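You operate a simulated robot arm through the tools that you are given. There is no shell and no other tool. Be economical: measure what you need, move in short steps, check, and stop when the job is done.

Carry out the task below with a simulated robot arm. There is one attempt and no reset: what you move stays moved.

TASK
Stack the box labelled "labels" from the desk top on top of the box labelled "bands".
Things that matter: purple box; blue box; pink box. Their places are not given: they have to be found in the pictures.

It is judged by the outcome, as a careful person would: the job done as asked, and still so three seconds after it is handed in. It fails if anything else is knocked over, pushed out of place, dropped, spilled or broken.

THE ROBOT
A 6-joint arm with a two-finger parallel gripper, fixed in place. Base frame: the origin is at the foot of the arm, x ahead of it, y to its left, z up; the work surface is at about z = 0. Lengths are in cm, angles in rad, forces in N, time in s.
With the tool pointing down near the work surface it reaches from about 16 to 42 cm from the base axis. Its first joint turns from -1.152 to 1.152 rad. Payload 1.57 kg.
Tool frame: the origin (TCP) lies between the finger pads and is the grasp point; the fingertips stand 3 cm ahead of it; z points along the fingers, y is the line along which they close. The gripper opens to 8 cm. The fingers are 1.7 cm wide and 1.2 cm thick; the gripper's body (4 by 8.2 cm) begins 8 cm behind the TCP.
Orientation is that of the tool frame in the base frame, as a unit quaternion [w, x, y, z]. With the fingers straight down and closing along the base's y, the tool's x points along the base's -x, its y along +y and its z along -z.

THE INTERFACE
- The arm moves only by the tool nudge_tool. Its argument "motion" is a list that holds one entry, the list of rows, each a list of 6 numbers: the shift along the tool's x, y, z in cm, then the turn, a rotation vector about the tool's x, y, z in rad. In form: [[[dx, dy, dz, rx, ry, rz], ...]]. A call has 1 to 20 rows; each row shifts and turns the commanded pose from where the row before left it, along the tool's axes as they then stand. "jaw" is the closure, from 0 (fully open) to 1 (shut), set as the call begins (left out, the last holds). A row lasts 0.2 s, in which the tool goes at most 5 cm and 0.15 rad; a call with a longer step from one row to the next is refused whole, and so is a gripper value outside its range. A pose out of reach is approached as far as the arm can. The call stops where the force on the tool passes 40 N (or 10 N more than at its start, if that is more) or the arm is blocked; 0.2 s more then pass. The fingers move at their own pace (about 15.3 cm/s each) and stop on an object; they squeeze with about 23 N. The grip force told is the motor's: it shows also when the fingers shut on nothing. Time passes only in rows, and 0.2 s behind the last, so rows that do not move let the fingers close. It gives the time, the measured TCP pose, the force on the tool (base axes), the opening and the grip force at its end, in the units of the frame above (readings bear some noise).
- Cameras (640 x 400 px; columns grow to the right, rows downward): "scene" is fixed at [6.78, -34, 42.98]; the picture's right is [0.65, -0.76, 0.00], its down [-0.40, -0.34, -0.85] and it looks along [0.64, 0.56, -0.52] (base axes); focal length 332 px, centre (320, 200). "wrist" rides on the gripper at [-3.2, 0, -7.8] in the tool frame; the picture's right is [0.00, -1.00, 0.00], its down [0.97, 0.00, -0.24] and it looks along [0.24, 0.00, 0.97] (tool axes); focal length 218 px, centre (320, 200).
- grab_frame(camera): a new picture of that camera. No time passes.
- locate(camera, pixels): there is no depth. For up to 12 entries [column, row, z] of the newest picture of that camera ("zoom" is the newest enlarged one), the place [x, y] in the base frame at which the ray of that pixel passes the height z, good to about 0.2 cm. No time passes.
- enlarge(camera, box): a new picture of the part [left, top, right, bottom] of that camera's present view, enlarged. No time passes.
- job_done(): hands the job in; it is judged then, once.

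Work in short steps. Measure before you move; look again where a grasp or a placing could have gone wrong, and mend it. You have 60 turns and 20 pictures in all, the two below and enlarged ones among them. Open the gripper and draw the arm clear of the work before you hand the job in, unless the task says otherwise; then end with one line.

The tools are called after "Emit:" as name(argument=value, ...) on one line, values as JSON. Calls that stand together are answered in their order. nudge_tool: Moves the arm, as the interface text tells. Its arguments: {"type":"object","properties":{"motion":{"type":"array","items":{"type":"array","items":{"type":"array","items":{"type":"number"}}}},"jaw":{"type":"number"}},"required":["motion"]} The other tools are called the same way: grab_frame (camera) takes a picture; locate (camera, pixels) gives the place at which the rays of pixels pass given heights; enlarge (camera, box) takes an enlarged picture of a part of a camera's view; job_done () hands the job in.

At the start:

```text
time: 0.0
tcp_pos: [27.63, 4.47, 21.1]
orientation: [0.001, 0.001, 1.0, 0.001]
ft_force: [0.5, -0.5, 0.4]
grip_width: 8.01
grip_force: 0.0
```

scene: 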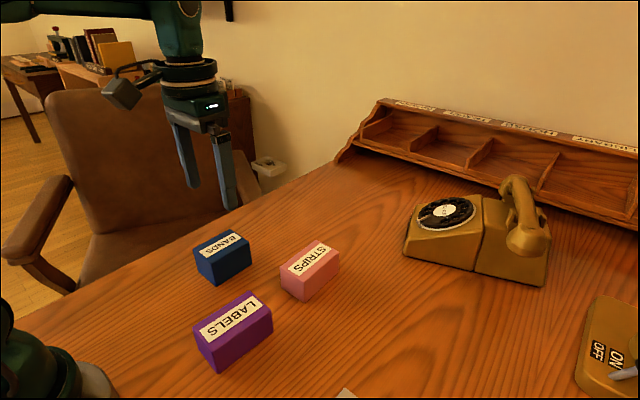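
wrist: 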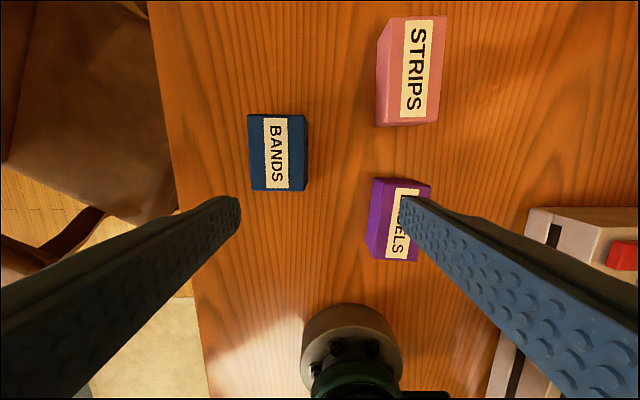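

The pictures show purple LABELS near (233,330), blue BANDS near (222,258) and pink STRIPS near (310,270) in the scene view. I'll enlarge that area to measure corners.

Emit:
enlarge(camera="scene", box=[180, 220, 360, 380])

Emit:
enlarge(camera="wrist", box=[230, 100, 450, 270])

```text
2.50 times, centred on (270, 300) of scene
```

zoom: 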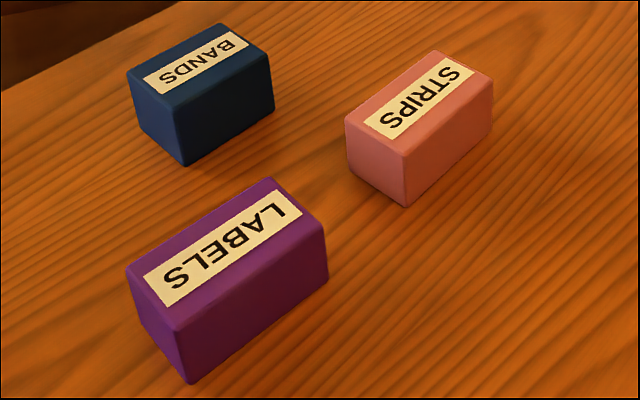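

```text
2.35 times, centred on (340, 185) of wrist
```

zoom: 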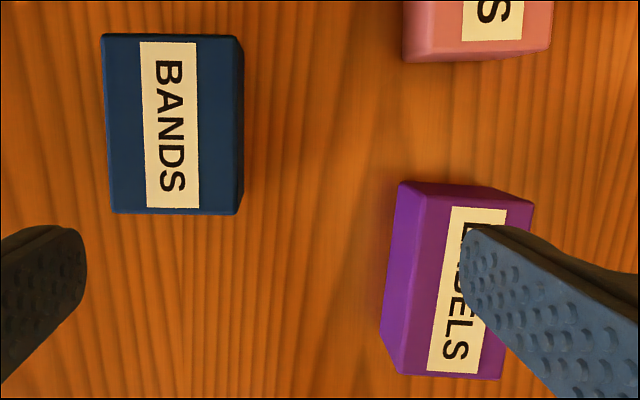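

Locating corners of labels and bands from the scene at trial heights (bottom corners at z=0, top corners at z≈4).

Emit:
locate(camera="scene", pixels=[[218.8, 372.8, 0], [272.4, 331.2, 0], [213.2, 352, 3], [213.2, 352, 4], [271.6, 312, 3], [250.8, 291.2, 3], [192.8, 328, 3], [216, 286, 0], [251.2, 264.8, 0], [212.4, 262, 3], [212.4, 262, 4], [249.2, 242.8, 4]])

Emit:
locate(camera="scene", pixels=[[230, 229.6, 4], [196.8, 248.8, 4], [271.6, 312, 4], [250.8, 291.2, 4], [192.8, 328, 4], [298, 265, 4], [312, 300, 0]])

Emit:
locate(camera="zoom", pixels=[[103, 35, 4], [236, 36, 4], [234, 213, 4], [112, 213, 4], [426, 192, 4], [533, 204, 4], [500, 379, 4], [397, 373, 4], [400, 182, 0], [381, 333, 0]])

```text
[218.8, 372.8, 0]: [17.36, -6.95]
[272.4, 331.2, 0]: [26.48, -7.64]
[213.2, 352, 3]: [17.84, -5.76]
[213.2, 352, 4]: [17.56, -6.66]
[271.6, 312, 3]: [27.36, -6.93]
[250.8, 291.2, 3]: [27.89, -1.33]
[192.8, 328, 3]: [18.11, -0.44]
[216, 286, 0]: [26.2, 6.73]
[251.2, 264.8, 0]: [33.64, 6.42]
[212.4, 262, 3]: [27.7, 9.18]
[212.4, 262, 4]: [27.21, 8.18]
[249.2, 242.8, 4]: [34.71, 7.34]
```

```text
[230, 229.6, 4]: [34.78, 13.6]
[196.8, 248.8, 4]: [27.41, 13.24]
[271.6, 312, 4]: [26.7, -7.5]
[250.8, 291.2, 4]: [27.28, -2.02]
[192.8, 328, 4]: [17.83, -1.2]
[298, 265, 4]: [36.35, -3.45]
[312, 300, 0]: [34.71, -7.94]
```

```text
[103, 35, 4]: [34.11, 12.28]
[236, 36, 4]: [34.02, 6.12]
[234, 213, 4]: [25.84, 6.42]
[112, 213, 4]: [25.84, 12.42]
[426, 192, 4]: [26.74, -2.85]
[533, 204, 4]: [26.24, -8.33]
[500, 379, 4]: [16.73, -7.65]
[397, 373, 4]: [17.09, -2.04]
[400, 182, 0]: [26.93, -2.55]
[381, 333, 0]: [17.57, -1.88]
```

Estimates: labels centre (22.0,-4.85), 9.3×5.4×4.5 cm, yaw ≈ -0.08; bands centre (30.1,9.15), 7.7×5.7×5.3, yaw ≈ -0.02. I move above labels at z≈13 with open jaws and check.

Emit:
nudge_tool(motion=[[[1.41, -2.33, 0, 0, 0, 0], [1.41, -2.33, 0, 0, 0, 0], [1.41, -2.33, 0, 0, 0, 0], [1.4, -2.33, 0, 0, 0, 0], [0, 0, 2.7, 0, 0, 0], [0, 0, 2.7, 0, 0, 0], [0, 0, 2.7, 0, 0, 0.08], [0, 0, 0, 0, 0, 0]]], jaw=0)

Emit:
grab_frame(camera="wrist")

```text
time: 1.8
tcp_pos: [21.92, -4.94, 13.06]
orientation: [0.0, 0.041, 0.999, -0.001]
ft_force: [-0.4, -0.1, -0.2]
grip_width: 7.98
grip_force: 0.1
```

```text
15 pictures are left
```

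wrist: 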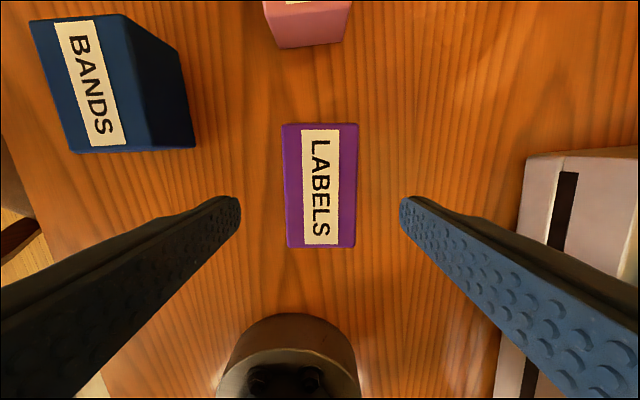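

Labels spans columns 283–358, rows 124–248, well aligned with the jaws. Check its centre and the bands' corners.

Emit:
locate(camera="wrist", pixels=[[283, 124, 4.4], [358, 124, 4.4], [355, 248, 4.4], [287, 247, 4.4], [30, 20, 5.3], [125, 14, 5.3], [160, 151, 5.3], [73, 153, 5.3], [193, 147, 0], [180, 53, 0]])

```text
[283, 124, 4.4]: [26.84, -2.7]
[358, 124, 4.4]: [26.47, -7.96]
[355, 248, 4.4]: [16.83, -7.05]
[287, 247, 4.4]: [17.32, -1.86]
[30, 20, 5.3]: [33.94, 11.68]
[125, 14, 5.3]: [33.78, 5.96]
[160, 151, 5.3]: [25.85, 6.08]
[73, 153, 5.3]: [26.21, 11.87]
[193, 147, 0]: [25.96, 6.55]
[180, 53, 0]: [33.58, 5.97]
```

Labels centre ≈ (21.87,-4.89), TCP is right over it. Descend to z≈3.8.

Emit:
nudge_tool(motion=[[[0, 0, 2, 0, 0, 0], [0, 0, 2, 0, 0, 0], [0, 0, 2, 0, 0, 0], [0, 0, 1.5, 0, 0, 0], [0, 0, 1, 0, 0, 0], [0, 0, 0.75, 0, 0, 0], [0, 0, 0, 0, 0, 0]]])

```text
time: 3.4
tcp_pos: [21.97, -5.02, 3.79]
orientation: [-0.001, 0.041, 0.999, 0.001]
ft_force: [0.6, 0.3, 0.0]
grip_width: 8.0
grip_force: 0.1
```

No contact; close the jaws, then lift 2 cm.

Emit:
nudge_tool(motion=[[[0, 0, 0, 0, 0, 0], [0, 0, 0, 0, 0, 0], [0, 0, 0, 0, 0, 0], [0, 0, 0, 0, 0, 0], [0, 0, -0.5, 0, 0, 0], [0, 0, -0.7, 0, 0, 0], [0, 0, -0.8, 0, 0, 0], [0, 0, 0, 0, 0, 0]]], jaw=1)

```text
time: 5.2
tcp_pos: [22.06, -4.8, 5.76]
orientation: [0.001, 0.039, 0.999, 0.0]
ft_force: [-0.7, -0.1, -1.4]
grip_width: 5.49
grip_force: 23.1
```

Held at width 5.49. Lift to z≈15, turn slightly to the bands' yaw, and carry over (30.1, 8.95).

Emit:
nudge_tool(motion=[[[0, 0, -2, 0, 0, 0], [0, 0, -2.5, 0, 0, 0], [0, 0, -2.5, 0, 0, 0], [0, 0, -2, 0, 0, -0.05], [-0.8, 1.4, 0, 0, 0, 0], [-1.14, 2.1, 0, 0, 0, 0], [-1.14, 2.1, 0, 0, 0, 0], [-1.14, 2.1, 0, 0, 0, 0], [-1.14, 2.1, 0, 0, 0, 0], [-1.14, 2.1, 0, 0, 0, 0], [-0.8, 1.4, 0, 0, 0, 0], [-0.34, 0.69, 0, 0, 0, 0], [0, 0, 0, 0, 0, 0], [0, 0, 0, 0, 0, 0]]])

Emit:
grab_frame(camera="wrist")

Emit:
grab_frame(camera="scene")

```text
time: 8.2
tcp_pos: [30.09, 8.89, 14.55]
orientation: [0.001, 0.015, 1.0, 0.0]
ft_force: [0.6, 0.3, -0.5]
grip_width: 5.46
grip_force: 23.5
```

```text
14 pictures are left
```

wrist: 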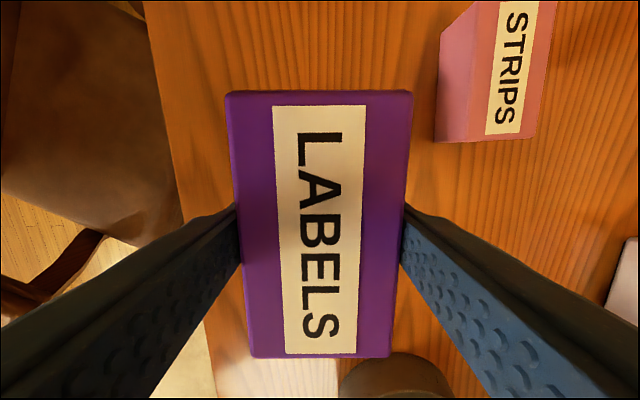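

```text
13 pictures are left
```

scene: 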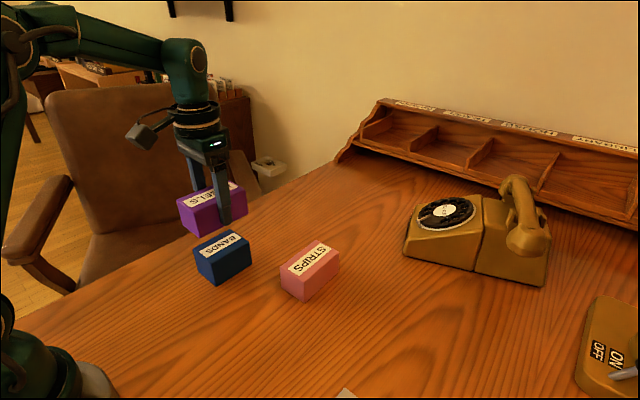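

Labels hangs over the bands. Descend to z≈9.7, then creep down watching the force.

Emit:
nudge_tool(motion=[[[0, 0, 1.5, 0, 0, 0], [0, 0, 1.5, 0, 0, 0], [0, 0, 1.2, 0, 0, 0], [0, 0, 0.6, 0, 0, 0], [0, 0, 0, 0, 0, 0]]])

Emit:
enlarge(camera="scene", box=[160, 170, 290, 300])

```text
time: 9.4
tcp_pos: [30.18, 8.9, 9.76]
orientation: [0.001, 0.016, 1.0, 0.0]
ft_force: [-0.7, 0.7, -1.7]
grip_width: 5.46
grip_force: 23.1
```

```text
3.08 times, centred on (225, 235) of scene
```

zoom: 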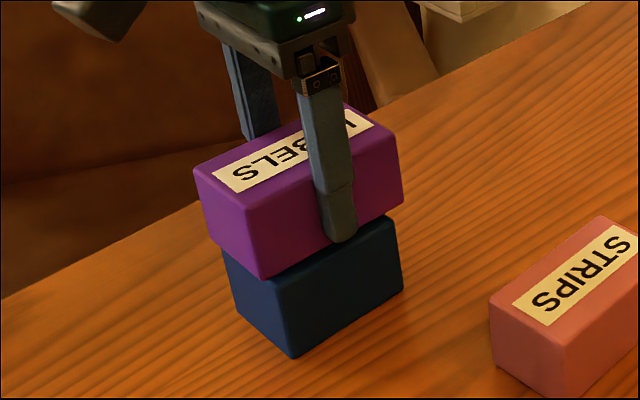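

Alignment looks good with a small gap left. Creep down.

Emit:
nudge_tool(motion=[[[0, 0, 0.15, 0, 0, 0], [0, 0, 0.15, 0, 0, 0], [0, 0, 0, 0, 0, 0]]])

Emit:
nudge_tool(motion=[[[0, 0, 0.1, 0, 0, 0], [0, 0, 0.05, 0, 0, 0], [0, 0, 0, 0, 0, 0]]])

```text
time: 10.2
tcp_pos: [30.13, 8.77, 9.45]
orientation: [0.0, 0.015, 1.0, 0.001]
ft_force: [0.6, -0.4, -0.6]
grip_width: 5.45
grip_force: 22.5
```

```text
time: 11.0
tcp_pos: [30.11, 8.73, 9.3]
orientation: [0.001, 0.016, 1.0, 0.0]
ft_force: [0.5, -0.3, -1.3]
grip_width: 5.48
grip_force: 22.9
```

No contact yet; continue.

Emit:
nudge_tool(motion=[[[0, 0, 0.1, 0, 0, 0], [0, 0, 0, 0, 0, 0]]])

Emit:
nudge_tool(motion=[[[0, 0, 0.1, 0, 0, 0], [0, 0, 0, 0, 0, 0]]])

Emit:
enlarge(camera="scene", box=[160, 170, 290, 300])

```text
time: 11.6
tcp_pos: [30.01, 8.81, 9.33]
orientation: [0.0, 0.016, 1.0, 0.001]
ft_force: [0.1, -0.4, -1.4]
grip_width: 5.46
grip_force: 23.8
```

```text
time: 12.2
tcp_pos: [30.02, 8.78, 9.3]
orientation: [0.0, 0.016, 1.0, 0.0]
ft_force: [0.5, -0.2, -1.0]
grip_width: 5.48
grip_force: 23.1
```

```text
3.08 times, centred on (225, 235) of scene
```

zoom: 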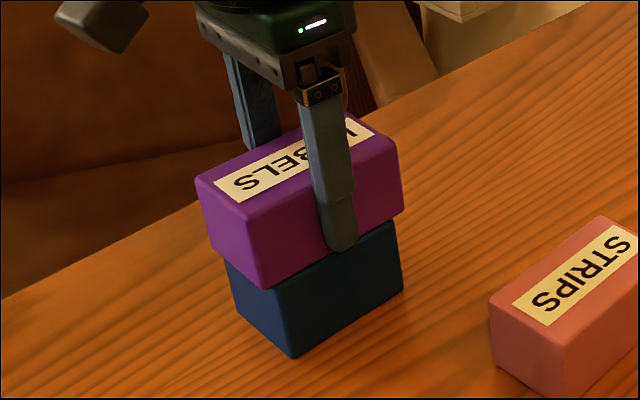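

Still carrying the weight (about -1 N). Continue in 0.1 cm steps.

Emit:
nudge_tool(motion=[[[0, 0, 0.1, 0, 0, 0], [0, 0, 0, 0, 0, 0], [0, 0, 0, 0, 0, 0]]])

Emit:
nudge_tool(motion=[[[0, 0, 0.1, 0, 0, 0], [0, 0, 0, 0, 0, 0], [0, 0, 0, 0, 0, 0]]])

```text
time: 13.0
tcp_pos: [30.16, 8.91, 9.17]
orientation: [0.001, 0.016, 1.0, 0.0]
ft_force: [-1.6, -1.6, 6.1]
grip_width: 5.48
grip_force: 22.9
```

```text
time: 13.8
tcp_pos: [30.17, 8.86, 9.2]
orientation: [0.002, 0.015, 1.0, 0.0]
ft_force: [-1.2, 2.4, 21.3]
grip_width: 5.49
grip_force: 23.1
```

Contact (force up to 21 N). Back off 0.12 cm, release, and look.

Emit:
nudge_tool(motion=[[[0, 0, -0.12, 0, 0, 0], [0, 0, 0, 0, 0, 0]]])

Emit:
nudge_tool(motion=[[[0, 0, 0, 0, 0, 0], [0, 0, 0, 0, 0, 0], [0, 0, 0, 0, 0, 0]]], jaw=0)

Emit:
enlarge(camera="scene", box=[160, 170, 290, 300])

```text
time: 14.4
tcp_pos: [30.14, 8.8, 9.29]
orientation: [0.0, 0.015, 1.0, 0.0]
ft_force: [3.2, 2.4, 9.3]
grip_width: 5.49
grip_force: 22.6
```

```text
time: 15.2
tcp_pos: [30.1, 8.81, 9.2]
orientation: [0.0, 0.015, 1.0, 0.0]
ft_force: [0.3, 0.1, -0.3]
grip_width: 8.0
grip_force: 0.1
```

```text
3.08 times, centred on (225, 235) of scene
```

zoom: 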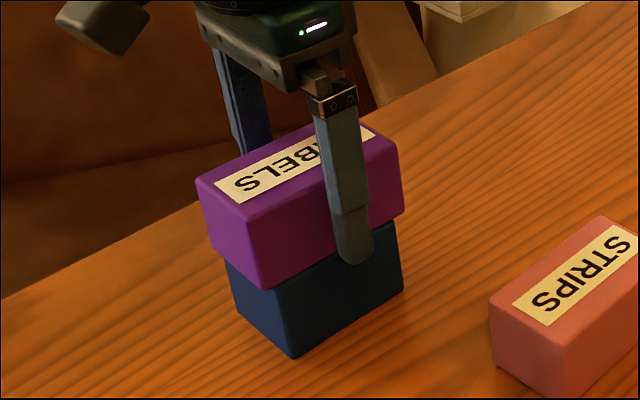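

Released and stable. Rise straight up about 12 cm and check.

Emit:
nudge_tool(motion=[[[0, 0, -1, 0, 0, 0], [0, 0, -2, 0, 0, 0], [0, 0, -2.5, 0, 0, 0], [0, 0, -2.5, 0, 0, 0], [0, 0, -2.5, 0, 0, 0], [0, 0, -1.5, 0, 0, 0], [0, 0, 0, 0, 0, 0]]])

Emit:
grab_frame(camera="scene")

Emit:
grab_frame(camera="wrist")

```text
time: 16.8
tcp_pos: [30.0, 8.89, 21.28]
orientation: [0.0, 0.016, 1.0, 0.0]
ft_force: [-0.3, 0.4, 0.1]
grip_width: 8.01
grip_force: 0.0
```

```text
9 pictures are left
```

scene: 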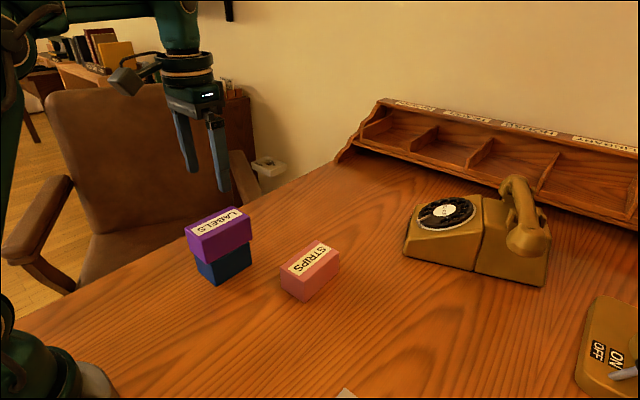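

```text
8 pictures are left
```

wrist: 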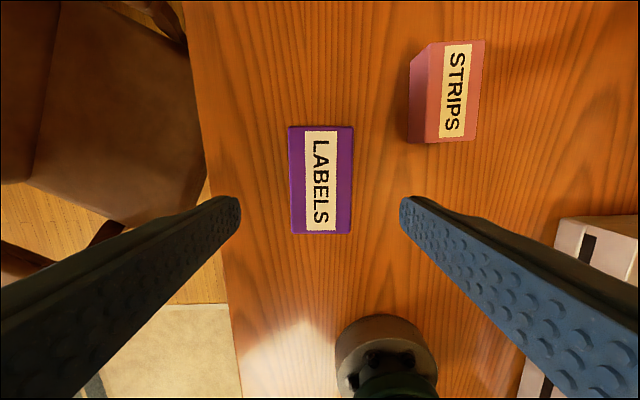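

Labels sits squarely on bands, strips is undisturbed, and the arm is clear above with its gripper open. Handing in.

Emit:
job_done()

```text
The job is handed in.
```

The "labels" box is stacked on top of the "bands" box; nothing else was moved, and the gripper is open and clear of the stack.
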